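You operate a simulated robot arm through the tools that you are given. There is no shell and no other tool. Be economical: measure what you need, move in short steps, check, and stop when the job is done.

You run a simulated two-armed robot. Do the job below in one go: nothing can be reset, and whatever is moved stays where it is left.

JOB
On the top of the wooden counter, fold the beige cloth in half, so that its two short edges meet.

It is judged by the outcome, as a careful person would: the job done as asked, and still so three seconds after it is handed in. It fails if anything else is knocked over, pushed out of place, dropped, spilled or broken. Flat cloth is picked up by pressing the open fingertips on it (5 to 10 N) and closing them slowly along it; thin cloth reads only 2 to 8 mm in the jaws.

ROBOT AND FRAMES
Two 7-joint arms with four-finger grippers on one trunk, on a base that drives. Base frame: it is fixed to the floor where the robot stands at the start and does not move with it; the origin is under the middle of the robot, x ahead of it, y to its left, z up; the surface under the hand at the start is at about z = 107. Readings come in cm, rad, newtons and seconds.
The left shoulder is at the start at [4, 18.1, 120.4], the right one opposite. With the tool pointing down near the work surface each hand reaches from about 26 to 82 cm from the robot's upright axis, wherever it stands, measured 20 degrees to its own side. Places, roughly: top of the wooden counter [50, 0, 110]. Payload 3.67 kg a hand.
Tool frame (each hand has its own): the origin (TCP) lies between the finger pads and is the grasp point; the fingertips stand 2.8 cm ahead of it; z points along the fingers, y is the line along which they close. Largest opening 11.2 cm; the body of the gripper starts 7.3 cm behind the TCP.
Orientation is that of the tool frame in the base frame, as [roll, pitch, yaw] about the fixed x, y, z axes, in that order (R = Rz(yaw) Ry(pitch) Rx(roll)). With the fingers straight down and closing along the base's y, the tool's x points along the base's -x, its y along +y and its z along -z.

CONTROLS
- The arms move only by the tool move_arm. It takes "left_increments", "right_increments" or both (then of equal length, played together; a hand with none holds still); each is a list of rows, each a list of 3 entries, a list of its own where there are three numbers: the turn, a rotation vector about the base's x, y, z in rad, then the shift along the base's x, y, z in cm, then the finger opening in cm, from 0 to 11.2. In form: [[[ax, ay, az], [tx, ty, tz], fingers], ...]. A call has 1 to 20 rows; each row is the pose to reach, as a shift and turn from the pose commanded when the call began. Rows are played at 5 a second. More than 5 cm and 0.15 rad between two rows, or a gripper value outside its range, and nothing of the call is played. Where a pose cannot be reached the arm comes as near as it can. A force on the tool above 40 N (or 10 N above the force at the start of the call, whichever is more), or a blocked arm, ends the call early, and 0.2 s more pass. Each finger halts on what it meets, pressing with about 36 N; the grip force reading is that of the motor and also rises with nothing between the fingers. The clock runs only during rows and for 0.2 s after the last one: add rows that repeat a pose to give the fingers time. It gives the time, the measured TCP pose, the force on the tool (base axes), the opening and the grip force at its end, in the units of the frame above (readings bear some noise), with the torque about the TCP (base axes, N m) and any sound that the robot's microphone picked up.
- Cameras (640 x 400 px; columns grow to the right, rows downward): "scene" is now at [10.77, 1.28, 143.66]; the picture's right is [0.16, -0.99, 0.00], its down [-0.53, -0.09, -0.85] and it looks along [0.83, 0.14, -0.53] (base axes); focal length 214 px, centre (320, 200). "left" rides on the left gripper at [6, 1.8, -10.4] in its tool frame; the picture's right is [-0.29, 0.96, 0.00], its down [-0.80, -0.24, -0.55] and it looks along [-0.53, -0.16, 0.83] (tool axes); focal length 234 px, centre (320, 200). "right" rides on the right gripper at [6, -1.8, -10.4] in its tool frame; the picture's right is [0.29, 0.96, 0.00], its down [-0.80, 0.24, -0.55] and it looks along [-0.53, 0.16, 0.83] (tool axes); focal length 234 px, centre (320, 200). There is no depth. A picture from a camera that has moved, and an enlarged one, comes with that camera's place and axes in the base frame and with its lens.
- grab_frame(camera): a new picture of that camera. The clock stands still meanwhile.
- slide_trunk(by): slides the trunk up (or, below 0, down) by that many cm; the arms and the scene camera ride with it, the base frame stays. It gives what a move gives, with no picture.
- base_move(legs): drives the robot by 1 to 6 legs, each [ahead, left, turn to the left] in cm, cm and rad, along the robot's own axes; the way and the turn of a leg run together, so that a leg with both is an arc; at most 150 cm and 3.142 rad a leg. The arms and the cameras ride along, it lands a little off, and it stops where it bumps. It gives what a move gives.
- aim_head(pan, tilt): turns the head with the scene camera to pan (to the left, within 1.501 rad either way) and tilt (down, from -0.506 to 1.204), counted from straight ahead of the robot. It gives what a move gives.
- zoom(camera, box): a new picture of the part [left, top, right, bottom] of that camera's present view, enlarged. The clock stands still meanwhile.
- sign_off(): hands the job in; it is judged then, once.

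Go step by step. Nothing tells you exact positions but the pictures and the camera data: compare them with the known pose of the tool, close in by small moves and look again before you grip or let go. The budget is 120 turns and 100 pictures, counting those below and the enlarged ones. Unless the task says otherwise, let go and move clear before handing in, and close with one line.

The tools are called by a JSON object that holds its "api" and its "payload". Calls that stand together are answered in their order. move_arm: Moves the arms, as the interface text tells. Its arguments: {"type":"object","properties":{"left_increments":{"type":"array","items":{"type":"array"}},"right_increments":{"type":"array","items":{"type":"array"}}},"required":[]} The other tools are called the same way: slide_trunk (by) slides the trunk up or down; base_move (legs) drives the base; aim_head (pan, tilt) turns the head that bears the scene camera; grab_frame (camera) takes a picture; zoom (camera, box) takes an enlarged picture of a part of a camera's view; sign_off () hands the job in.

At the start:

```text
time_s: 0.0
left_eef_pos: [44.17, 45.88, 128.08]
left_orientation: [-3.141, -0.001, 3.141]
left_ft_force: [0.3, -0.3, -0.8]
left_moment: [0.0, 0.01, 0.01]
left_grip_width: 11.2
left_grasp_force: 0.0
right_eef_pos: [50.64, -0.76, 126.46]
right_orientation: [3.14, 0.0, 3.141]
right_ft_force: [0.0, 0.2, 0.0]
right_moment: [-0.01, 0.0, 0.0]
right_grip_width: 11.19
right_grasp_force: 0.1
trunk travel left (down, up): [-32.5, 18.9]
robot x, y, heading: [-0.01, -0.15, 0.0]
head pan, tilt: [0.161, 0.564]
```

scene: 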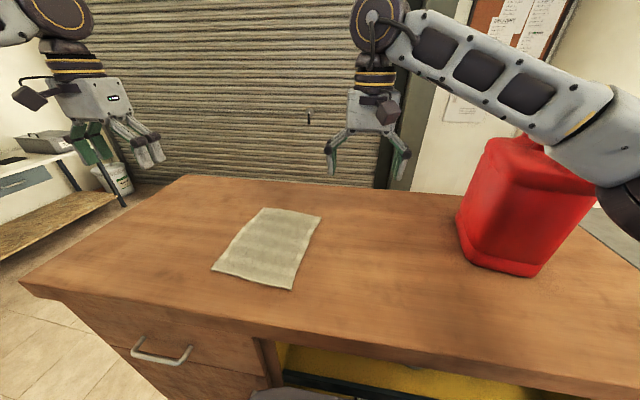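
right: 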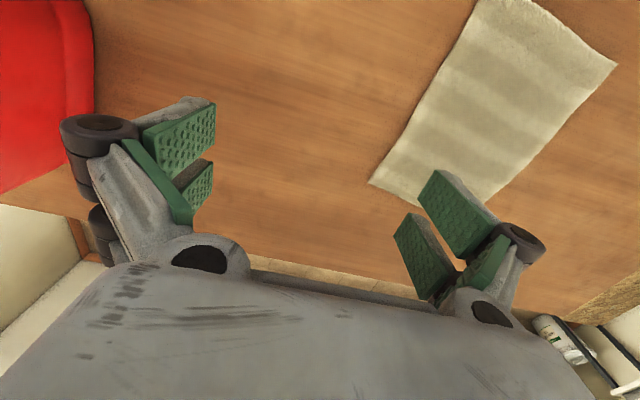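
left: 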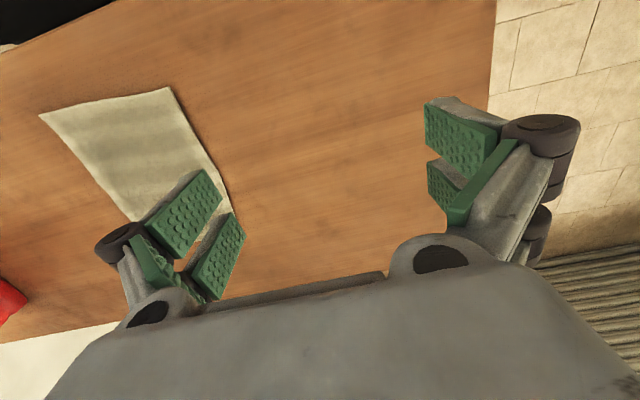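

The beige cloth lies roughly at x 36–60, y 10–28, with its short edges facing me (near) and away (far). The red can is on my right, so I'll first drive left to centre on the cloth and keep the right elbow away from the can, then take a look.

{"api": "base_move", "payload": {"legs": [[0, 19, 0]]}}

{"api": "aim_head", "payload": {"pan": 0.0, "tilt": 0.75}}

{"api": "grab_frame", "payload": {"camera": "scene"}}

```text
time_s: 1.6
left_eef_pos: [43.76, 64.5, 128.26]
left_orientation: [3.14, 0.003, 3.138]
left_ft_force: [-0.3, -0.1, -0.1]
left_moment: [0.0, 0.01, 0.0]
left_grip_width: 11.2
left_grasp_force: 0.1
right_eef_pos: [49.96, 17.75, 126.64]
right_orientation: [3.14, 0.001, 3.138]
right_ft_force: [-0.3, -0.5, -0.4]
right_moment: [0.03, -0.02, 0.04]
right_grip_width: 11.2
right_grasp_force: 0.0
trunk travel left (down, up): [-32.5, 18.9]
robot x, y, heading: [0.0, 19.06, -0.003]
head pan, tilt: [0.161, 0.564]
```

```text
time_s: 2.3
left_eef_pos: [43.76, 64.63, 127.99]
left_orientation: [3.141, 0.0, 3.138]
left_ft_force: [-0.7, 0.9, 0.4]
left_moment: [0.02, -0.02, 0.0]
left_grip_width: 11.17
left_grasp_force: 0.0
right_eef_pos: [50.01, 17.98, 126.47]
right_orientation: [-3.141, -0.001, 3.137]
right_ft_force: [0.0, 0.7, -0.1]
right_moment: [-0.05, 0.06, -0.01]
right_grip_width: 11.2
right_grasp_force: 0.1
trunk travel left (down, up): [-32.5, 18.9]
robot x, y, heading: [-0.9, 18.72, -0.005]
head pan, tilt: [0.0, 0.75]
```

```text
96 pictures are left
camera scene: at [9.63, 18.75, 142.05], right [0.0, -1.0, 0.0], down [-0.68, 0.0, -0.73], along [0.73, 0.0, -0.68], focal length 214 px, centre (320, 200)
```

scene: 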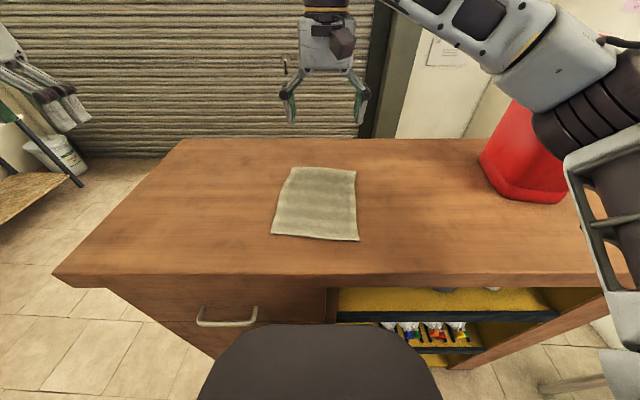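

The cloth now sits straight ahead of me. I'll zoom in to measure its corners.

{"api": "zoom", "payload": {"camera": "scene", "box": [240, 150, 400, 250]}}

```text
4.00 times, centred on (320, 200) of scene
camera zoom: at [9.63, 18.75, 142.05], right [0.0, -1.0, 0.0], down [-0.68, 0.0, -0.73], along [0.73, 0.0, -0.68], focal length 858 px, centre (320, 200)
```

zoom: 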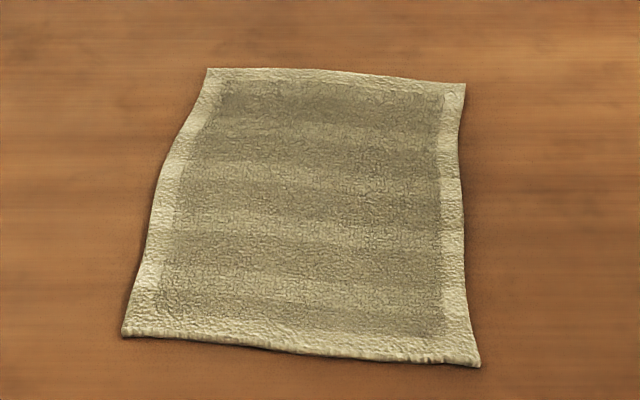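

Surface corners at about z 107: far edge (61,27)–(59.3,8.5), near edge (37,29)–(35,11). I'll bring both hands above the far corners with fingers partly open, yawed slightly to match the cloth.

{"api": "move_arm", "payload": {"left_increments": [[[0, 0, 0], [1.6, -4, -1], 8], [[0, 0, -0.02], [3.2, -8, -2], 6], [[0, 0, -0.03], [4.8, -12, -3], 5], [[0, 0, -0.04], [6.4, -16, -4], 4], [[0, 0, -0.05], [8, -20, -5], 3.2], [[0, 0, -0.06], [9.6, -24, -6], 3.2], [[0, 0, -0.07], [11.2, -28, -8], 3.2], [[0, 0, -0.08], [12.8, -32, -9], 3.2], [[0, 0, -0.09], [14.4, -36, -10], 3.2], [[0, 0, -0.095], [16.1, -39, -11], 3.2], [[0, 0, -0.095], [16.1, -39, -11], 3.2]], "right_increments": [[[0, 0, 0], [0.8, -0.8, -1], 8], [[0, 0, -0.02], [1.7, -1.6, -2], 6], [[0, 0, -0.03], [2.5, -2.4, -3], 5], [[0, 0, -0.04], [3.4, -3.2, -4], 4], [[0, 0, -0.05], [4.2, -4, -5], 3.2], [[0, 0, -0.06], [5.1, -4.8, -6], 3.2], [[0, 0, -0.07], [5.9, -6.5, -7], 3.2], [[0, 0, -0.08], [6.8, -7.5, -8], 3.2], [[0, 0, -0.09], [7.6, -8.5, -9], 3.2], [[0, 0, -0.095], [8.5, -8.5, -9.5], 3.2], [[0, 0, -0.095], [8.5, -8.5, -9.5], 3.2]]}}

{"api": "grab_frame", "payload": {"camera": "scene"}}

{"api": "grab_frame", "payload": {"camera": "left"}}

{"api": "grab_frame", "payload": {"camera": "right"}}

```text
time_s: 4.7
left_eef_pos: [56.49, 29.93, 116.55]
left_orientation: [-3.141, 0.005, 3.044]
left_ft_force: [-1.1, -0.2, 0.4]
left_moment: [-0.01, -0.02, 0.0]
left_grip_width: 3.2
left_grasp_force: 0.0
left hand out of reach, approached as far as the arm can: row 9, 10, 11
right_eef_pos: [58.25, 9.64, 116.99]
right_orientation: [3.141, 0.003, 3.04]
right_ft_force: [-0.4, 0.4, -0.1]
right_moment: [0.0, -0.02, 0.01]
right_grip_width: 3.2
right_grasp_force: 0.0
trunk travel left (down, up): [-32.5, 18.9]
robot x, y, heading: [-0.86, 18.92, -0.003]
head pan, tilt: [0.0, 0.75]
```

```text
94 pictures are left
camera scene: at [9.45, 18.75, 142.06], right [0.0, -1.0, 0.0], down [-0.68, 0.0, -0.73], along [0.73, 0.0, -0.68], focal length 214 px, centre (320, 200)
```

scene: 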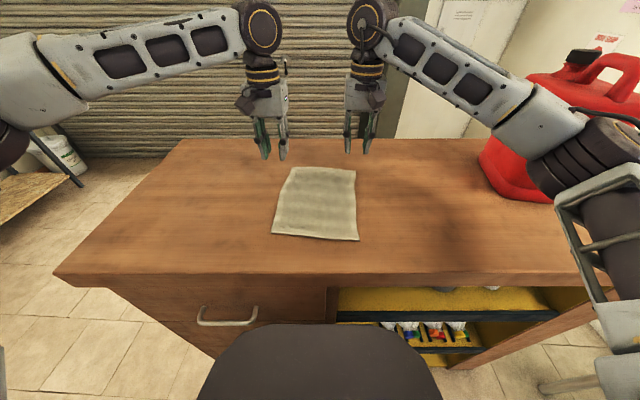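

```text
93 pictures are left
camera left: at [50.68, 32.21, 127.02], right [0.38, 0.92, 0.0], down [0.77, -0.32, 0.56], along [0.51, -0.21, -0.83], focal length 234 px, centre (320, 200)
```

left: 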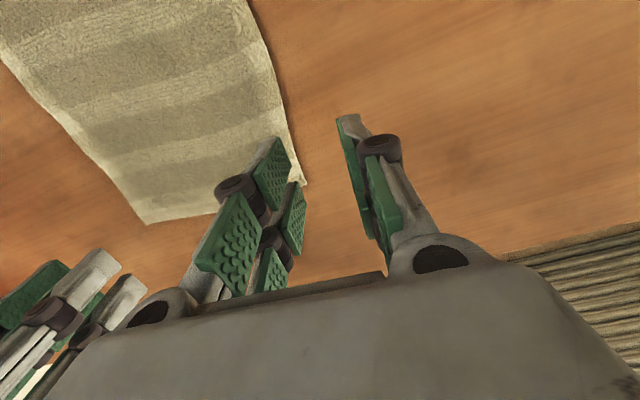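

```text
92 pictures are left
camera right: at [52.21, 8.31, 127.52], right [-0.19, 0.98, 0.0], down [0.82, 0.16, 0.56], along [0.55, 0.11, -0.83], focal length 234 px, centre (320, 200)
```

right: 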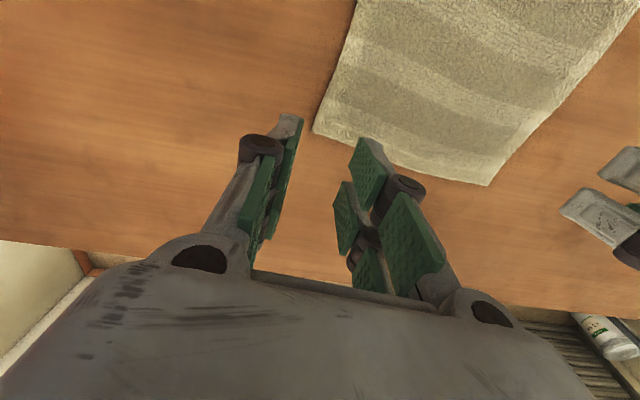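

The left arm stops short at (56.5, 29.9), while the right reached its spot. I'll test whether a different left-hand yaw lets it go further.

{"api": "move_arm", "payload": {"left_increments": [[[0, 0, 0.14], [0, 0, 0], 3.2], [[0, 0, 0.28], [0, 0, 0], 3.2], [[0, 0, 0.42], [0, 0, 0], 3.2], [[0, 0, 0.5], [0, 0, 0], 3.2], [[0, 0, 0.5], [0, 0, 0], 3.2]]}}

```text
time_s: 5.9
left_eef_pos: [56.66, 29.89, 116.41]
left_orientation: [-3.141, 0.001, -2.739]
left_ft_force: [-0.1, 0.4, 0.7]
left_moment: [-0.01, 0.0, 0.01]
left_grip_width: 3.21
left_grasp_force: 0.1
right_eef_pos: [58.44, 9.4, 117.01]
right_orientation: [3.142, 0.0, 3.043]
right_ft_force: [0.0, 0.4, -0.1]
right_moment: [0.0, 0.0, 0.02]
right_grip_width: 3.2
right_grasp_force: 0.1
trunk travel left (down, up): [-32.5, 18.9]
robot x, y, heading: [-0.6, 18.95, -0.002]
head pan, tilt: [0.0, 0.75]
```

{"api": "move_arm", "payload": {"left_increments": [[[0, 0, 0], [1, -1, 0], 3.2], [[0, 0, 0], [2, -2, 0], 3.2], [[0, 0, 0], [3, -3.5, 0], 3.2], [[0, 0, 0], [3, -3.5, 0], 3.2]]}}

{"api": "grab_frame", "payload": {"camera": "scene"}}

```text
time_s: 6.9
left_eef_pos: [56.86, 29.96, 115.76]
left_orientation: [-3.14, 0.0, -2.741]
left_ft_force: [-0.7, -0.1, -0.3]
left_moment: [-0.02, -0.01, -0.01]
left_grip_width: 3.2
left_grasp_force: 0.1
left hand out of reach, approached as far as the arm can: row 1, 2, 3, 4
right_eef_pos: [58.55, 9.53, 117.09]
right_orientation: [-3.141, 0.0, 3.042]
right_ft_force: [-0.3, 0.1, 0.3]
right_moment: [-0.01, -0.03, -0.04]
right_grip_width: 3.21
right_grasp_force: 0.0
trunk travel left (down, up): [-32.5, 18.9]
robot x, y, heading: [-0.13, 18.94, -0.007]
head pan, tilt: [0.0, 0.75]
```

```text
91 pictures are left
camera scene: at [9.61, 18.74, 142.05], right [0.0, -1.0, 0.0], down [-0.68, 0.0, -0.73], along [0.73, 0.0, -0.68], focal length 214 px, centre (320, 200)
```

scene: 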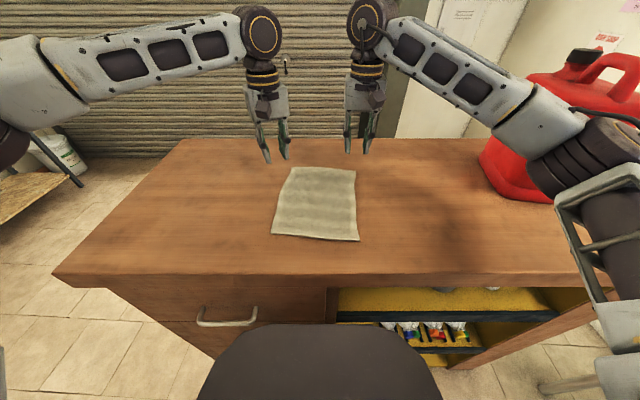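

{"api": "move_arm", "payload": {"left_increments": [[[0, 0, 0], [0, -1, 0], 3.2], [[0, 0, 0], [0, -2, 0], 3.2], [[0, 0, 0], [0, -2, 0], 3.2]]}}

{"api": "move_arm", "payload": {"left_increments": [[[0, 0, 0], [1, 0, 0], 3.2], [[0, 0, 0], [2, 0, 0], 3.2], [[0, 0, 0], [2, 0, 0], 3.2]]}}

{"api": "move_arm", "payload": {"left_increments": [[[0, 0, 0], [-2, 0, 0], 3.2], [[0, 0, 0], [-4, -2, 0], 3.2], [[0, 0, 0], [-6, -4, 0], 3.2], [[0, 0, 0], [-6, -4, 0], 3.2]]}}

```text
time_s: 7.7
left_eef_pos: [56.33, 29.5, 115.56]
left_orientation: [-3.139, 0.001, -2.741]
left_ft_force: [-0.6, 0.3, -0.6]
left_moment: [-0.03, 0.01, 0.02]
left_grip_width: 3.2
left_grasp_force: 0.1
left hand out of reach, approached as far as the arm can: row 1, 2, 3
right_eef_pos: [58.58, 9.45, 116.99]
right_orientation: [3.141, 0.0, 3.042]
right_ft_force: [-1.6, -0.9, -0.2]
right_moment: [-0.01, 0.0, 0.02]
right_grip_width: 3.23
right_grasp_force: 0.0
trunk travel left (down, up): [-32.5, 18.9]
robot x, y, heading: [-0.92, 18.96, -0.004]
head pan, tilt: [0.0, 0.75]
```

```text
time_s: 8.5
left_eef_pos: [57.51, 30.34, 115.5]
left_orientation: [-3.14, 0.002, -2.74]
left_ft_force: [0.1, -0.9, 0.6]
left_moment: [0.0, -0.01, -0.01]
left_grip_width: 3.21
left_grasp_force: 0.1
left hand out of reach, approached as far as the arm can: row 1, 2, 3
right_eef_pos: [58.55, 9.54, 116.93]
right_orientation: [3.141, -0.002, 3.042]
right_ft_force: [0.7, -0.2, 0.8]
right_moment: [-0.01, 0.03, -0.02]
right_grip_width: 3.21
right_grasp_force: 0.1
trunk travel left (down, up): [-32.5, 18.9]
robot x, y, heading: [-0.79, 18.44, -0.006]
head pan, tilt: [0.0, 0.75]
```

```text
time_s: 9.5
left_eef_pos: [51.36, 26.39, 115.51]
left_orientation: [3.14, 0.001, -2.739]
left_ft_force: [-0.3, -0.9, 0.3]
left_moment: [0.0, -0.06, 0.03]
left_grip_width: 3.19
left_grasp_force: 0.1
right_eef_pos: [58.42, 9.4, 116.95]
right_orientation: [3.14, 0.001, 3.043]
right_ft_force: [0.9, -0.3, 1.4]
right_moment: [-0.02, -0.01, -0.01]
right_grip_width: 3.22
right_grasp_force: 0.2
trunk travel left (down, up): [-32.5, 18.9]
robot x, y, heading: [-0.71, 19.24, -0.002]
head pan, tilt: [0.0, 0.75]
```

The left arm seems limited by its elbow posture rather than pure reach. I'll try retracting it towards the middle and then extending forward.

{"api": "move_arm", "payload": {"left_increments": [[[0, 0, -0.1], [-3, -1, 0], 3.2], [[0, 0, -0.2], [-6, -2, 0], 3.2], [[0, 0, -0.3], [-9, -3, 0], 3.2], [[0, 0, -0.4], [-12, -4, 0], 3.2], [[0, 0, -0.5], [-14, -4, 0], 3.2], [[0, 0, -0.5], [-14, -4, 0], 3.2]]}}

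{"api": "move_arm", "payload": {"left_increments": [[[0, 0, 0], [4, 0, 0], 3.2], [[0, 0, 0], [8, 0, 0], 3.2], [[0, 0, 0], [12, 1, 0], 3.2], [[0, 0, 0], [15, 2, 0], 3.2], [[0, 0, 0], [18, 3, 0], 3.2], [[0, 0, 0], [21, 4, 0], 3.2], [[0, 0, 0], [21, 4, 0], 3.2]]}}

{"api": "grab_frame", "payload": {"camera": "scene"}}

```text
time_s: 10.9
left_eef_pos: [37.49, 22.2, 115.35]
left_orientation: [-3.141, 0.0, 3.042]
left_ft_force: [-0.5, 0.5, -0.4]
left_moment: [0.0, 0.01, 0.0]
left_grip_width: 3.24
left_grasp_force: 0.1
right_eef_pos: [58.61, 9.46, 116.98]
right_orientation: [-3.141, 0.0, 3.043]
right_ft_force: [-0.1, 0.4, -0.1]
right_moment: [0.0, 0.02, -0.02]
right_grip_width: 3.18
right_grasp_force: 0.1
trunk travel left (down, up): [-32.5, 18.9]
robot x, y, heading: [-0.66, 19.07, -0.004]
head pan, tilt: [0.0, 0.75]
```

```text
time_s: 12.5
left_eef_pos: [56.19, 29.32, 115.35]
left_orientation: [3.141, 0.0, 3.042]
left_ft_force: [-0.5, 0.8, -0.3]
left_moment: [0.0, -0.01, -0.03]
left_grip_width: 3.22
left_grasp_force: 0.1
left hand out of reach, approached as far as the arm can: row 2, 3, 4, 5, 6, 7
right_eef_pos: [58.44, 9.35, 117.1]
right_orientation: [3.139, 0.001, 3.042]
right_ft_force: [-0.5, 0.3, 0.8]
right_moment: [0.01, 0.0, -0.01]
right_grip_width: 3.21
right_grasp_force: 0.1
trunk travel left (down, up): [-32.5, 18.9]
robot x, y, heading: [-0.76, 18.95, -0.003]
head pan, tilt: [0.0, 0.75]
```

```text
90 pictures are left
camera scene: at [9.57, 18.71, 142.05], right [0.0, -1.0, 0.0], down [-0.68, 0.0, -0.73], along [0.73, 0.0, -0.68], focal length 214 px, centre (320, 200)
```

scene: 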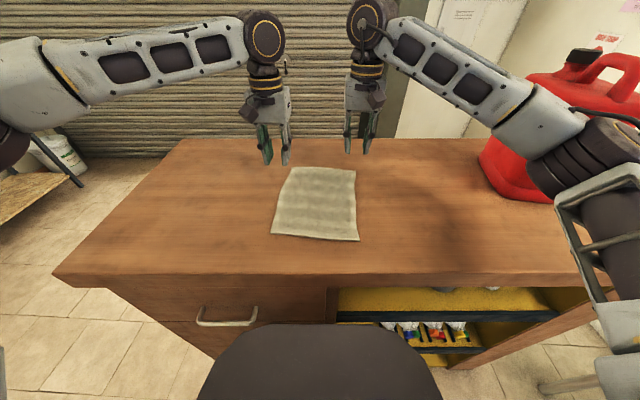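

The left arm's inner limit is a slanted line; the right arm may reach further inward. I'll back the left off and test the right arm's inward reach.

{"api": "move_arm", "payload": {"left_increments": [[[0, 0, 0], [0, 4, 1], 3.2], [[0, 0, 0], [0, 8, 2], 3.2], [[0, 0, 0], [0, 10, 2], 3.2], [[0, 0, 0], [0, 10, 2], 3.2], [[0, 0, 0], [0, 10, 2], 3.2]], "right_increments": [[[0, 0, 0], [0, 0, 0], 3.2], [[0, 0, 0], [0, 2, 0], 3.2], [[0, 0, 0], [0, 5, 0], 3.2], [[0, 0, 0], [0, 8.5, 0], 3.2], [[0, 0, 0], [0, 8.5, 0], 3.2]]}}

{"api": "grab_frame", "payload": {"camera": "scene"}}

```text
time_s: 13.7
left_eef_pos: [56.1, 39.24, 117.17]
left_orientation: [3.141, -0.001, 3.044]
left_ft_force: [-1.1, -0.3, 0.0]
left_moment: [0.05, 0.0, 0.0]
left_grip_width: 3.19
left_grasp_force: 0.1
right_eef_pos: [58.59, 17.75, 117.02]
right_orientation: [3.138, 0.0, 3.041]
right_ft_force: [-0.5, -0.9, 0.2]
right_moment: [0.0, 0.01, 0.01]
right_grip_width: 3.2
right_grasp_force: 0.0
trunk travel left (down, up): [-32.5, 18.9]
robot x, y, heading: [-0.4, 18.86, -0.0]
head pan, tilt: [0.0, 0.75]
```

```text
89 pictures are left
camera scene: at [9.59, 18.62, 142.05], right [0.0, -1.0, 0.0], down [-0.68, 0.0, -0.73], along [0.73, 0.0, -0.68], focal length 214 px, centre (320, 200)
```

scene: 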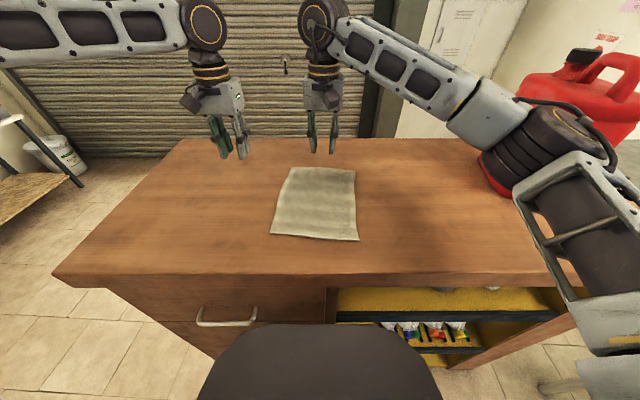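

The right arm reaches inward fine, so shifting the base about 9 cm back to the right will suit both hands.

{"api": "base_move", "payload": {"legs": [[0, -9, 0]]}}

{"api": "grab_frame", "payload": {"camera": "scene"}}

```text
time_s: 14.8
left_eef_pos: [56.19, 30.33, 117.06]
left_orientation: [-3.14, 0.0, 3.044]
left_ft_force: [0.7, 0.1, 0.6]
left_moment: [0.02, -0.07, -0.01]
left_grip_width: 3.19
left_grasp_force: 0.1
right_eef_pos: [58.62, 9.1, 116.97]
right_orientation: [3.141, 0.0, 3.044]
right_ft_force: [0.2, 0.0, 0.3]
right_moment: [0.04, 0.0, -0.02]
right_grip_width: 3.21
right_grasp_force: 0.0
trunk travel left (down, up): [-32.5, 18.9]
robot x, y, heading: [-0.64, 9.56, -0.0]
head pan, tilt: [0.0, 0.75]
```

```text
88 pictures are left
camera scene: at [9.62, 9.85, 142.05], right [0.0, -1.0, 0.0], down [-0.68, 0.0, -0.73], along [0.73, 0.0, -0.68], focal length 214 px, centre (320, 200)
```

scene: 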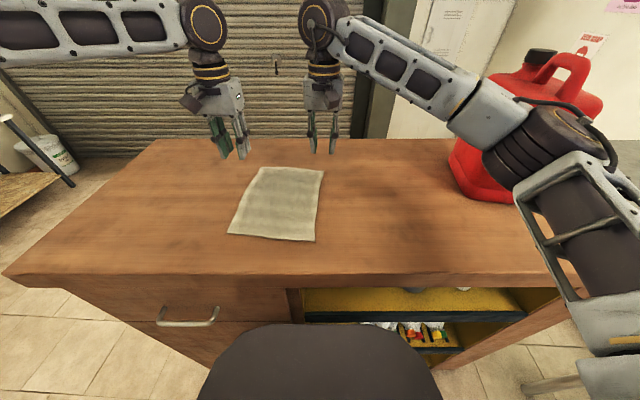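

Now both hands move over the far corners and down to a hover.

{"api": "move_arm", "payload": {"left_increments": [[[0, 0, 0], [1.2, -2, -1], 3.2], [[0, 0, 0], [2.4, -4, -2], 3.2], [[0, 0, 0], [3.7, -5.9, -3.5], 3.2], [[0, 0, 0], [3.7, -5.9, -4.5], 3.2], [[0, 0, 0], [3.7, -5.9, -4.5], 3.2]], "right_increments": [[[0, 0, 0], [0, 0.5, -1], 3.2], [[0, 0, 0], [0, 1, -2], 3.2], [[0, 0, 0], [0, 2, -3.5], 3.2], [[0, 0, 0], [0, 2, -4.5], 3.2], [[0, 0, 0], [0, 2, -4.5], 3.2]]}}

{"api": "grab_frame", "payload": {"camera": "left"}}

{"api": "grab_frame", "payload": {"camera": "right"}}

{"api": "zoom", "payload": {"camera": "scene", "box": [200, 120, 360, 220]}}

```text
time_s: 16.0
left_eef_pos: [59.95, 24.37, 112.52]
left_orientation: [3.141, -0.001, 3.042]
left_ft_force: [0.0, -1.0, 0.5]
left_moment: [0.03, -0.01, 0.0]
left_grip_width: 3.18
left_grasp_force: 0.1
right_eef_pos: [58.52, 11.04, 112.49]
right_orientation: [-3.141, 0.0, 3.045]
right_ft_force: [0.0, 0.7, 0.4]
right_moment: [0.02, 0.03, 0.01]
right_grip_width: 3.23
right_grasp_force: 0.1
trunk travel left (down, up): [-32.5, 18.9]
robot x, y, heading: [-0.42, 9.93, 0.004]
head pan, tilt: [0.0, 0.75]
```

```text
87 pictures are left
camera left: at [54.21, 26.86, 122.98], right [0.38, 0.93, 0.0], down [0.77, -0.32, 0.55], along [0.51, -0.21, -0.83], focal length 234 px, centre (320, 200)
```

left: 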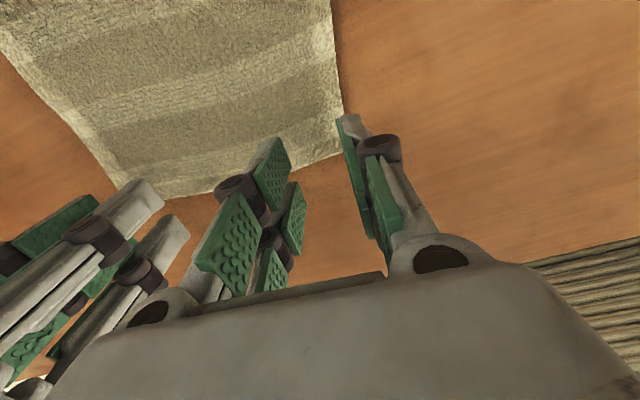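

```text
86 pictures are left
camera right: at [52.49, 9.83, 122.85], right [-0.19, 0.98, 0.0], down [0.82, 0.16, 0.55], along [0.54, 0.11, -0.83], focal length 234 px, centre (320, 200)
```

right: 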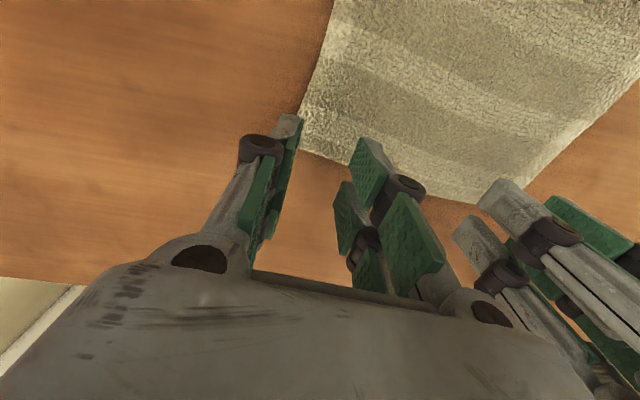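

```text
4.00 times, centred on (280, 170) of scene
camera zoom: at [9.65, 9.79, 142.05], right [0.0, -1.0, 0.0], down [-0.68, 0.0, -0.73], along [0.73, 0.0, -0.68], focal length 858 px, centre (480, 320)
```

zoom: 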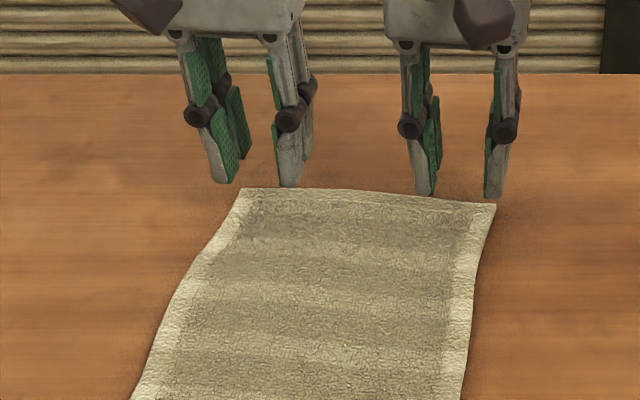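

Hands are about 2.5 cm above the cloth with corners slightly inside the fingers. I'll nudge inward a touch and lower gently towards contact.

{"api": "move_arm", "payload": {"left_increments": [[[0, 0, 0], [-0.3, -0.3, -0.8], 2.8], [[0, 0, 0], [-0.3, -0.3, -1.6], 2.8], [[0, 0, 0], [-0.3, -0.3, -2.0], 2.8], [[0, 0, 0], [-0.3, -0.3, -2.0], 2.8]], "right_increments": [[[0, 0, 0], [-0.2, 0.3, -0.8], 2.8], [[0, 0, 0], [-0.2, 0.3, -1.6], 2.8], [[0, 0, 0], [-0.2, 0.3, -2.0], 2.8], [[0, 0, 0], [-0.2, 0.3, -2.0], 2.8]]}}

{"api": "move_arm", "payload": {"left_increments": [[[0, 0, 0], [0, 0, -0.3], 2.8], [[0, 0, 0], [0, 0, -0.3], 2.8]], "right_increments": [[[0, 0, 0], [0, 0, -0.3], 2.8], [[0, 0, 0], [0, 0, -0.3], 2.8]]}}

```text
time_s: 17.0
left_eef_pos: [59.64, 24.16, 110.45]
left_orientation: [-3.141, 0.001, 3.043]
left_ft_force: [0.0, -0.1, -0.3]
left_moment: [0.01, 0.01, -0.01]
left_grip_width: 2.81
left_grasp_force: 0.0
right_eef_pos: [58.49, 11.43, 110.3]
right_orientation: [-3.141, 0.001, 3.044]
right_ft_force: [-0.1, -0.5, 0.2]
right_moment: [0.01, -0.01, 0.01]
right_grip_width: 2.8
right_grasp_force: 0.0
trunk travel left (down, up): [-32.5, 18.9]
robot x, y, heading: [-0.33, 10.08, -0.003]
head pan, tilt: [0.0, 0.75]
```

```text
time_s: 17.6
left_eef_pos: [59.59, 24.27, 110.26]
left_orientation: [3.141, 0.0, 3.045]
left_ft_force: [-0.2, 0.3, 0.3]
left_moment: [0.04, 0.0, 0.02]
left_grip_width: 2.82
left_grasp_force: 0.1
right_eef_pos: [58.58, 11.46, 110.05]
right_orientation: [3.14, -0.001, 3.044]
right_ft_force: [0.4, 0.4, 1.5]
right_moment: [0.02, 0.02, 0.0]
right_grip_width: 2.79
right_grasp_force: 0.0
trunk travel left (down, up): [-32.5, 18.9]
robot x, y, heading: [-0.54, 10.06, -0.008]
head pan, tilt: [0.0, 0.75]
```

{"api": "move_arm", "payload": {"left_increments": [[[0, 0, 0], [0, 0, -0.3], 2.8], [[0, 0, 0], [0, 0, -0.3], 2.8]], "right_increments": [[[0, 0, 0], [0, 0, -0.2], 2.8], [[0, 0, 0], [0, 0, -0.2], 2.8]]}}

{"api": "zoom", "payload": {"camera": "scene", "box": [200, 120, 360, 220]}}

```text
time_s: 18.2
left_eef_pos: [59.63, 24.26, 110.1]
left_orientation: [-3.141, 0.003, 3.044]
left_ft_force: [3.2, -0.7, 9.3]
left_moment: [0.0, 0.01, 0.02]
left_grip_width: 2.8
left_grasp_force: 0.0
right_eef_pos: [58.41, 11.39, 110.13]
right_orientation: [3.14, 0.002, 3.043]
right_ft_force: [2.2, 1.3, 9.3]
right_moment: [0.08, 0.03, 0.01]
right_grip_width: 2.79
right_grasp_force: 0.1
trunk travel left (down, up): [-32.5, 18.9]
robot x, y, heading: [-0.69, 9.97, -0.008]
head pan, tilt: [0.0, 0.75]
```

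```text
4.00 times, centred on (280, 170) of scene
camera zoom: at [9.59, 9.84, 142.06], right [0.0, -1.0, 0.0], down [-0.68, 0.0, -0.73], along [0.73, 0.0, -0.68], focal length 858 px, centre (480, 320)
```

zoom: 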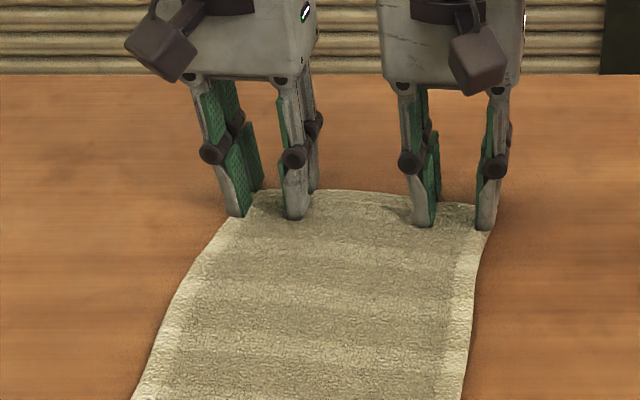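

Both hands press about 9 N on the corners. Closing slowly now.

{"api": "move_arm", "payload": {"left_increments": [[[0, 0, 0], [0, 0, 0], 2.5], [[0, 0, 0], [0, 0, 0], 2.2], [[0, 0, 0], [0, 0, 0], 1.9], [[0, 0, 0], [0, 0, 0], 1.6], [[0, 0, 0], [0, 0, 0], 1.3], [[0, 0, 0], [0, 0, 0], 1.0], [[0, 0, 0], [0, 0, 0], 0.7], [[0, 0, 0], [0, 0, 0], 0.4], [[0, 0, 0], [0, 0, 0], 0.1], [[0, 0, 0], [0, 0, 0], 0], [[0, 0, 0], [0, 0, 0], 0]], "right_increments": [[[0, 0, 0], [0, 0, 0], 2.5], [[0, 0, 0], [0, 0, 0], 2.2], [[0, 0, 0], [0, 0, 0], 1.9], [[0, 0, 0], [0, 0, 0], 1.6], [[0, 0, 0], [0, 0, 0], 1.3], [[0, 0, 0], [0, 0, 0], 1.0], [[0, 0, 0], [0, 0, 0], 0.7], [[0, 0, 0], [0, 0, 0], 0.4], [[0, 0, 0], [0, 0, 0], 0.1], [[0, 0, 0], [0, 0, 0], 0], [[0, 0, 0], [0, 0, 0], 0]]}}

{"api": "zoom", "payload": {"camera": "scene", "box": [200, 120, 360, 220]}}

```text
time_s: 20.6
left_eef_pos: [59.56, 24.33, 110.01]
left_orientation: [-3.142, 0.001, 3.044]
left_ft_force: [-0.5, -0.4, 1.2]
left_moment: [-0.01, 0.05, -0.01]
left_grip_width: 0.02
left_grasp_force: 35.2
right_eef_pos: [58.39, 11.34, 109.92]
right_orientation: [-3.141, 0.0, 3.045]
right_ft_force: [-0.7, 2.3, 4.2]
right_moment: [0.07, 0.15, -0.04]
right_grip_width: 0.4
right_grasp_force: 35.7
trunk travel left (down, up): [-32.5, 18.9]
robot x, y, heading: [-0.69, 10.35, -0.003]
head pan, tilt: [0.0, 0.75]
```

```text
4.00 times, centred on (280, 170) of scene
camera zoom: at [9.6, 9.87, 142.05], right [0.0, -1.0, 0.0], down [-0.68, 0.0, -0.73], along [0.73, 0.0, -0.68], focal length 858 px, centre (480, 320)
```

zoom: 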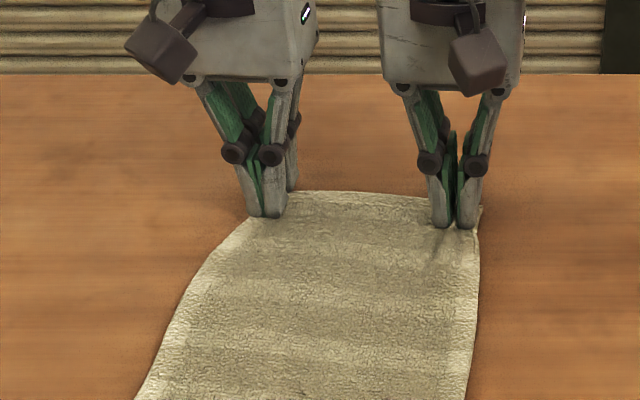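

The right hand has cloth (4 mm), the left missed. I'll lift the left, reopen, shift slightly inward and press again.

{"api": "move_arm", "payload": {"left_increments": [[[0, 0, 0], [0, 0, 1], 0], [[0, 0, 0], [0, 0, 1.5], 1.5], [[0, 0, 0], [-0.1, -0.6, 1.5], 3.2], [[0, 0, 0], [-0.1, -0.6, 0.6], 3.2], [[0, 0, 0], [-0.1, -0.6, 0.2], 3.2], [[0, 0, 0], [-0.1, -0.6, 0.0], 3.2], [[0, 0, 0], [-0.1, -0.6, 0.0], 3.2]]}}

{"api": "zoom", "payload": {"camera": "scene", "box": [200, 120, 360, 220]}}

{"api": "grab_frame", "payload": {"camera": "left"}}

```text
time_s: 22.2
left_eef_pos: [59.43, 23.6, 110.03]
left_orientation: [3.14, 0.003, 3.045]
left_ft_force: [1.0, -0.9, 9.9]
left_moment: [-0.11, 0.05, -0.01]
left_grip_width: 3.22
left_grasp_force: 0.0
right_eef_pos: [58.4, 11.39, 110.0]
right_orientation: [3.139, 0.003, 3.044]
right_ft_force: [0.5, 0.1, 2.9]
right_moment: [0.03, 0.01, -0.02]
right_grip_width: 0.38
right_grasp_force: 36.1
trunk travel left (down, up): [-32.5, 18.9]
robot x, y, heading: [-0.56, 9.81, -0.006]
head pan, tilt: [0.0, 0.75]
```

```text
4.00 times, centred on (280, 170) of scene
camera zoom: at [9.57, 9.85, 142.06], right [0.0, -1.0, 0.0], down [-0.68, 0.0, -0.73], along [0.73, 0.0, -0.68], focal length 858 px, centre (480, 320)
```

zoom: 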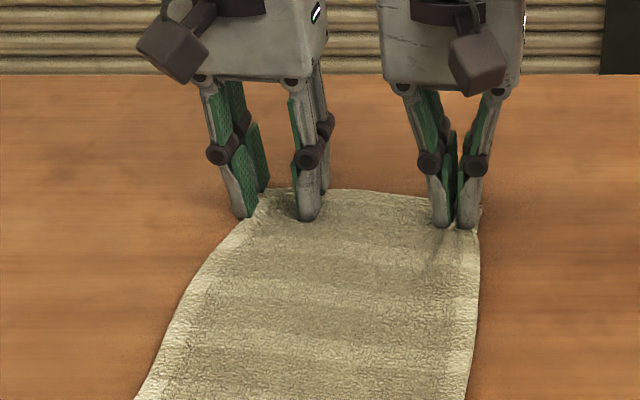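

```text
81 pictures are left
camera left: at [53.74, 26.02, 120.46], right [0.38, 0.93, 0.0], down [0.77, -0.32, 0.56], along [0.51, -0.21, -0.83], focal length 234 px, centre (320, 200)
```

left: 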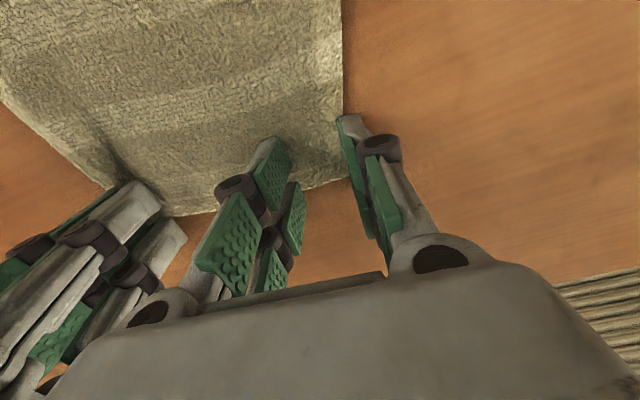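

The left outer finger is just off the side edge. I'll shift another bit inward with a narrower opening, then press and close while keeping pressure.

{"api": "move_arm", "payload": {"left_increments": [[[0, 0, 0], [0, 0, 1], 3.0], [[0, 0, 0], [-0.1, -0.7, 1], 2.5], [[0, 0, 0], [-0.1, -0.7, 0.4], 2.5], [[0, 0, 0], [-0.1, -0.7, 0.0], 2.5], [[0, 0, 0], [-0.1, -0.7, 0], 2.5]]}}

{"api": "move_arm", "payload": {"left_increments": [[[0, 0, 0], [0, 0, -0.02], 2.3], [[0, 0, 0], [0, 0, -0.04], 2.1], [[0, 0, 0], [0, 0, -0.06], 1.9], [[0, 0, 0], [0, 0, -0.08], 1.7], [[0, 0, 0], [0, 0, -0.1], 1.5], [[0, 0, 0], [0, 0, -0.12], 1.3], [[0, 0, 0], [0, 0, -0.14], 1.1], [[0, 0, 0], [0, 0, -0.16], 0.9], [[0, 0, 0], [0, 0, -0.18], 0.7], [[0, 0, 0], [0, 0, -0.2], 0.5], [[0, 0, 0], [0, 0, -0.2], 0.3], [[0, 0, 0], [0, 0, -0.2], 0.1], [[0, 0, 0], [0, 0, -0.2], 0], [[0, 0, 0], [0, 0, -0.2], 0]]}}

{"api": "zoom", "payload": {"camera": "scene", "box": [200, 120, 360, 220]}}

```text
time_s: 23.4
left_eef_pos: [59.42, 22.96, 110.04]
left_orientation: [-3.142, 0.004, 3.044]
left_ft_force: [0.5, -0.1, 13.5]
left_moment: [0.02, 0.07, -0.03]
left_grip_width: 2.47
left_grasp_force: 0.0
right_eef_pos: [58.35, 11.41, 109.94]
right_orientation: [3.141, 0.002, 3.045]
right_ft_force: [1.0, 0.8, 2.2]
right_moment: [0.03, 0.0, -0.04]
right_grip_width: 0.33
right_grasp_force: 36.2
trunk travel left (down, up): [-32.5, 18.9]
robot x, y, heading: [-0.64, 10.3, -0.002]
head pan, tilt: [0.0, 0.75]
```

```text
time_s: 26.4
left_eef_pos: [59.2, 22.89, 109.8]
left_orientation: [3.141, 0.001, 3.043]
left_ft_force: [1.9, -10.2, 22.4]
left_moment: [-0.24, 0.23, 0.1]
left_grip_width: 0.37
left_grasp_force: 36.0
right_eef_pos: [58.39, 11.29, 110.11]
right_orientation: [3.14, 0.002, 3.046]
right_ft_force: [1.7, 10.2, 1.1]
right_moment: [0.23, 0.0, -0.09]
right_grip_width: 0.37
right_grasp_force: 35.8
trunk travel left (down, up): [-32.5, 18.9]
robot x, y, heading: [-0.43, 9.91, -0.002]
head pan, tilt: [0.0, 0.75]
```

```text
4.00 times, centred on (280, 170) of scene
camera zoom: at [9.48, 9.79, 142.06], right [0.0, -1.0, 0.0], down [-0.68, 0.0, -0.73], along [0.73, 0.0, -0.68], focal length 858 px, centre (480, 320)
```

zoom: 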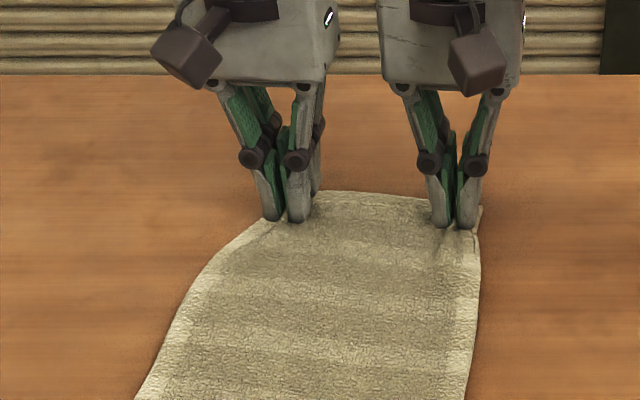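

Both hands now hold about 4 mm of cloth. I'll lift a few cm and ease the tension slightly, then check.

{"api": "move_arm", "payload": {"left_increments": [[[0, 0, 0], [0, -0.2, 1], 0], [[0, 0, 0], [0, -0.3, 2], 0], [[0, 0, 0], [-0.5, -0.3, 3.2], 0], [[0, 0, 0], [-0.5, -0.3, 3.2], 0]], "right_increments": [[[0, 0, 0], [0, 0, 1], 0], [[0, 0, 0], [0, 0, 2], 0], [[0, 0, 0], [-0.5, 0, 3], 0], [[0, 0, 0], [-0.5, 0, 3], 0]]}}

{"api": "zoom", "payload": {"camera": "scene", "box": [200, 120, 360, 220]}}

```text
time_s: 27.4
left_eef_pos: [58.93, 22.65, 112.82]
left_orientation: [-3.141, -0.002, 3.043]
left_ft_force: [-1.7, -4.8, 0.8]
left_moment: [-0.13, 0.0, 0.05]
left_grip_width: 0.37
left_grasp_force: 35.8
right_eef_pos: [57.94, 11.42, 112.99]
right_orientation: [3.141, -0.001, 3.043]
right_ft_force: [0.6, 5.7, 0.3]
right_moment: [0.14, -0.03, -0.05]
right_grip_width: 0.39
right_grasp_force: 35.9
trunk travel left (down, up): [-32.5, 18.9]
robot x, y, heading: [-0.82, 9.78, -0.007]
head pan, tilt: [0.0, 0.75]
```

```text
4.00 times, centred on (280, 170) of scene
camera zoom: at [9.73, 9.86, 142.04], right [0.0, -1.0, 0.0], down [-0.68, 0.0, -0.73], along [0.73, 0.0, -0.68], focal length 858 px, centre (480, 320)
```

zoom: 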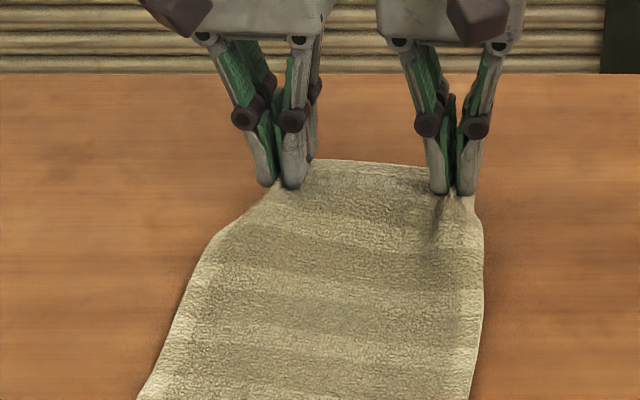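

The cloth is lifted at both corners. Now carrying the far edge up and back along an arc, first to the half-way point.

{"api": "move_arm", "payload": {"left_increments": [[[0, 0, 0], [-0.7, 0.1, 1.8], 0], [[0, 0, 0], [-1.7, 0.2, 3.2], 0], [[0, 0, 0], [-2.8, 0.4, 4.6], 0], [[0, 0, 0], [-4.5, 0.5, 5.9], 0], [[0, 0, 0], [-6.2, 0.7, 6.9], 0], [[0, 0, 0], [-8.3, 0.9, 7.4], 0], [[0, 0, 0], [-10.4, 1.1, 7.7], 0], [[0, 0, 0], [-10.4, 1.1, 7.7], 0]], "right_increments": [[[0, 0, 0], [-0.7, 0.1, 1.7], 0], [[0, 0, 0], [-1.7, 0.2, 3.1], 0], [[0, 0, 0], [-2.8, 0.4, 4.5], 0], [[0, 0, 0], [-4.5, 0.5, 5.8], 0], [[0, 0, 0], [-6.2, 0.7, 6.8], 0], [[0, 0, 0], [-8.3, 0.9, 7.3], 0], [[0, 0, 0], [-10.4, 1.1, 7.5], 0], [[0, 0, 0], [-10.4, 1.1, 7.5], 0]]}}

{"api": "grab_frame", "payload": {"camera": "scene"}}

```text
time_s: 29.2
left_eef_pos: [48.58, 23.79, 120.47]
left_orientation: [3.14, -0.001, 3.045]
left_ft_force: [0.1, -3.9, 0.3]
left_moment: [-0.06, 0.07, 0.03]
left_grip_width: 0.37
left_grasp_force: 36.2
right_eef_pos: [47.69, 12.41, 120.41]
right_orientation: [-3.14, 0.0, 3.045]
right_ft_force: [0.2, 3.1, -0.2]
right_moment: [0.06, 0.01, -0.02]
right_grip_width: 0.34
right_grasp_force: 35.8
trunk travel left (down, up): [-32.5, 18.9]
robot x, y, heading: [-1.01, 9.94, -0.004]
head pan, tilt: [0.0, 0.75]
```

```text
78 pictures are left
camera scene: at [9.8, 9.85, 142.03], right [0.0, -1.0, 0.0], down [-0.68, 0.0, -0.73], along [0.73, 0.0, -0.68], focal length 214 px, centre (320, 200)
```

scene: 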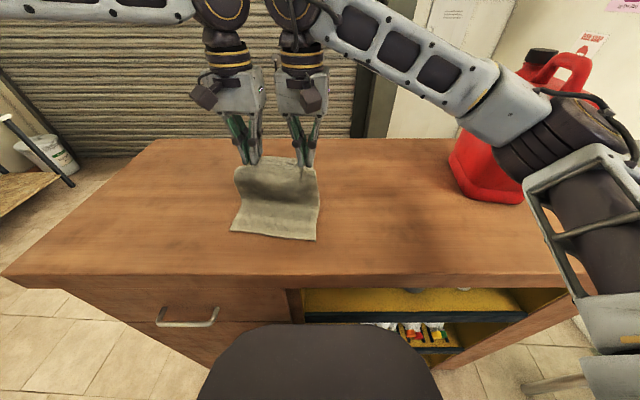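

The cloth hangs well and the near half stays put. Next, the second half of the arc with the fingers tilting forward.

{"api": "move_arm", "payload": {"left_increments": [[[-0.007, -0.075, 0], [-1.6, 0.15, -0.2], 0], [[-0.013, -0.14, 0], [-3.2, 0.3, -0.45], 0], [[-0.02, -0.22, 0], [-4.8, 0.4, -0.9], 0], [[-0.027, -0.3, 0], [-6.3, 0.5, -1.5], 0], [[-0.033, -0.37, 0], [-7.6, 0.6, -2.4], 0], [[-0.04, -0.45, 0], [-8.9, 0.7, -3.4], 0], [[-0.047, -0.52, 0], [-9.9, 0.8, -4.5], 0], [[-0.054, -0.6, 0], [-10.9, 0.9, -5.7], 0], [[-0.054, -0.6, 0], [-10.9, 0.9, -5.7], 0]], "right_increments": [[[-0.007, -0.075, 0], [-1.6, 0.15, -0.2], 0], [[-0.013, -0.14, 0], [-3.2, 0.3, -0.45], 0], [[-0.02, -0.22, 0], [-4.8, 0.4, -0.9], 0], [[-0.027, -0.3, 0], [-6.3, 0.5, -1.5], 0], [[-0.033, -0.37, 0], [-7.6, 0.6, -2.4], 0], [[-0.04, -0.45, 0], [-8.9, 0.7, -3.4], 0], [[-0.047, -0.52, 0], [-9.9, 0.8, -4.5], 0], [[-0.054, -0.6, 0], [-10.9, 0.9, -5.7], 0], [[-0.054, -0.6, 0], [-10.9, 0.9, -5.7], 0]]}}

{"api": "grab_frame", "payload": {"camera": "scene"}}

```text
time_s: 31.2
left_eef_pos: [39.91, 23.74, 116.25]
left_orientation: [3.138, 0.601, 3.043]
left_ft_force: [-0.9, -1.5, -0.4]
left_moment: [0.03, 0.03, 0.0]
left_grip_width: 0.36
left_grasp_force: 36.4
left hand out of reach, approached as far as the arm can: row 8, 9
right_eef_pos: [36.64, 13.39, 114.94]
right_orientation: [3.134, 0.603, 3.041]
right_ft_force: [1.3, 1.0, -0.4]
right_moment: [0.0, -0.04, -0.02]
right_grip_width: 0.36
right_grasp_force: 36.5
trunk travel left (down, up): [-32.5, 18.9]
robot x, y, heading: [-0.79, 10.09, 0.005]
head pan, tilt: [0.0, 0.75]
```

```text
77 pictures are left
camera scene: at [9.65, 9.9, 142.04], right [0.0, -1.0, 0.0], down [-0.68, 0.0, -0.73], along [0.73, 0.0, -0.68], focal length 214 px, centre (320, 200)
```

scene: 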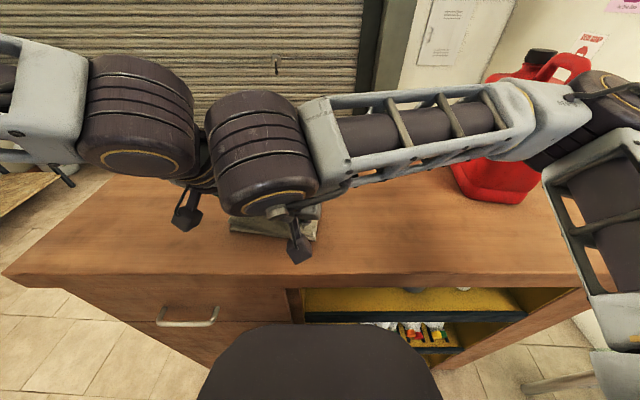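

The left arm hit its inner limit about 2 cm short. I'll lower both hands a bit, then use the base driving backward to finish the travel.

{"api": "move_arm", "payload": {"left_increments": [[[0, 0, 0], [0, 0, -1], 0], [[0, 0, 0], [0, 0.2, -2], 0], [[0, 0, 0], [0, 0.4, -3], 0], [[0, 0, 0], [0, 0.4, -3], 0]], "right_increments": [[[0, 0, 0], [0.7, 0, -0.7], 0], [[0, 0, 0], [1.4, 0, -1.3], 0], [[0, 0, 0], [2.2, 0, -1.8], 0], [[0, 0, 0], [2.2, 0, -1.8], 0]]}}

{"api": "grab_frame", "payload": {"camera": "scene"}}

{"api": "grab_frame", "payload": {"camera": "right"}}

```text
time_s: 32.2
left_eef_pos: [41.01, 23.33, 113.85]
left_orientation: [3.135, 0.602, 3.043]
left_ft_force: [-0.4, 0.9, 0.0]
left_moment: [0.02, 0.02, -0.02]
left_grip_width: 0.34
left_grasp_force: 36.1
left hand out of reach, approached as far as the arm can: row 1, 2, 3, 4
right_eef_pos: [38.64, 13.44, 112.84]
right_orientation: [3.135, 0.604, 3.042]
right_ft_force: [-0.2, 0.3, 1.0]
right_moment: [-0.04, -0.02, -0.01]
right_grip_width: 0.36
right_grasp_force: 36.2
trunk travel left (down, up): [-32.5, 18.9]
robot x, y, heading: [-0.34, 10.34, -0.004]
head pan, tilt: [0.0, 0.75]
```

```text
76 pictures are left
camera scene: at [9.64, 9.86, 142.05], right [0.0, -1.0, 0.0], down [-0.68, 0.0, -0.73], along [0.73, 0.0, -0.68], focal length 214 px, centre (320, 200)
```

scene: 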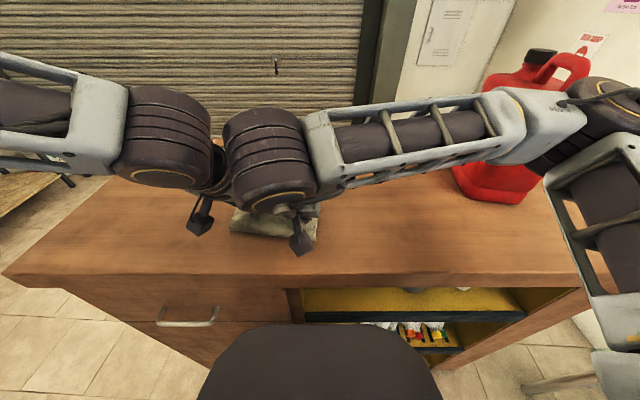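

```text
75 pictures are left
camera right: at [27.79, 12.63, 118.13], right [-0.14, 0.98, -0.16], down [0.36, 0.2, 0.91], along [0.92, 0.07, -0.38], focal length 234 px, centre (320, 200)
```

right: 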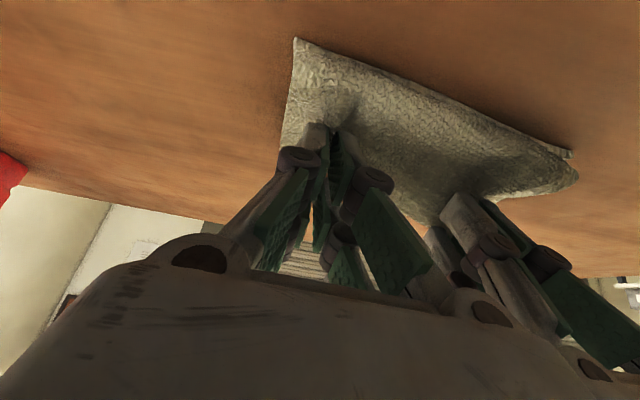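

Driving the base back about 4.5 cm carries both hands with the cloth, giving the left arm room.

{"api": "base_move", "payload": {"legs": [[-4.5, 0, 0]]}}

{"api": "grab_frame", "payload": {"camera": "right"}}

{"api": "grab_frame", "payload": {"camera": "left"}}

{"api": "grab_frame", "payload": {"camera": "scene"}}

```text
time_s: 33.1
left_eef_pos: [36.88, 23.33, 113.74]
left_orientation: [3.138, 0.599, 3.042]
left_ft_force: [-0.5, -0.6, -0.3]
left_moment: [0.04, 0.02, -0.01]
left_grip_width: 0.35
left_grasp_force: 36.2
right_eef_pos: [34.54, 13.32, 112.79]
right_orientation: [3.135, 0.6, 3.042]
right_ft_force: [1.1, -0.5, 0.2]
right_moment: [0.0, 0.06, 0.02]
right_grip_width: 0.36
right_grasp_force: 36.5
trunk travel left (down, up): [-32.5, 18.9]
robot x, y, heading: [-4.82, 10.11, -0.004]
head pan, tilt: [0.0, 0.75]
```

```text
74 pictures are left
camera right: at [23.71, 12.6, 118.05], right [-0.14, 0.98, -0.16], down [0.37, 0.2, 0.91], along [0.92, 0.07, -0.39], focal length 234 px, centre (320, 200)
```

right: 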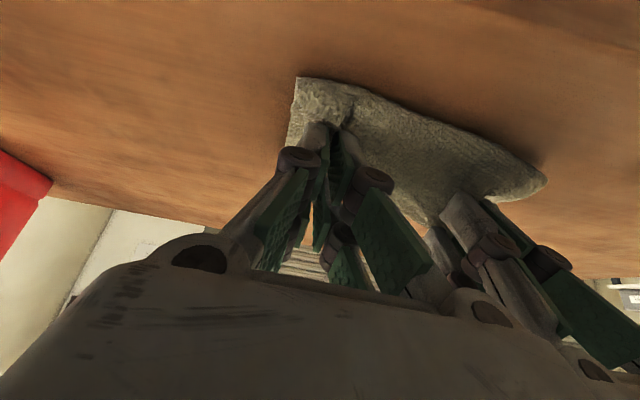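

```text
73 pictures are left
camera left: at [26.45, 26.21, 118.99], right [0.33, 0.93, 0.17], down [0.32, -0.28, 0.91], along [0.89, -0.24, -0.39], focal length 234 px, centre (320, 200)
```

left: 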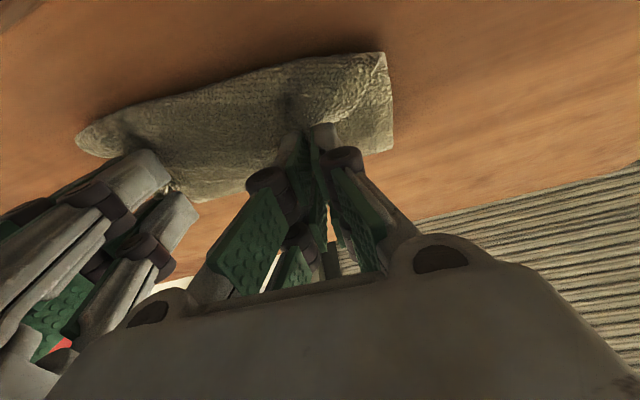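

```text
72 pictures are left
camera scene: at [5.61, 9.85, 142.01], right [0.0, -1.0, 0.0], down [-0.68, 0.0, -0.73], along [0.73, 0.0, -0.68], focal length 214 px, centre (320, 200)
```

scene: 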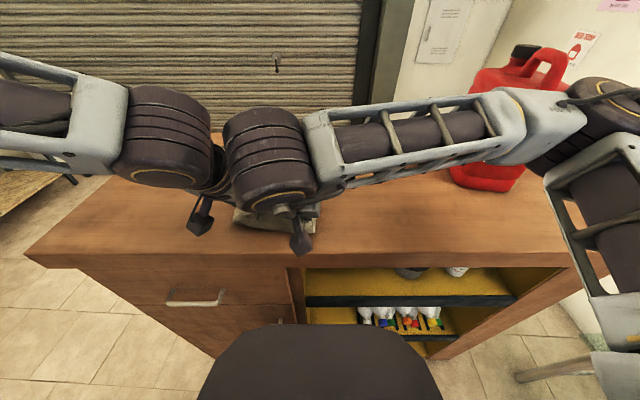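

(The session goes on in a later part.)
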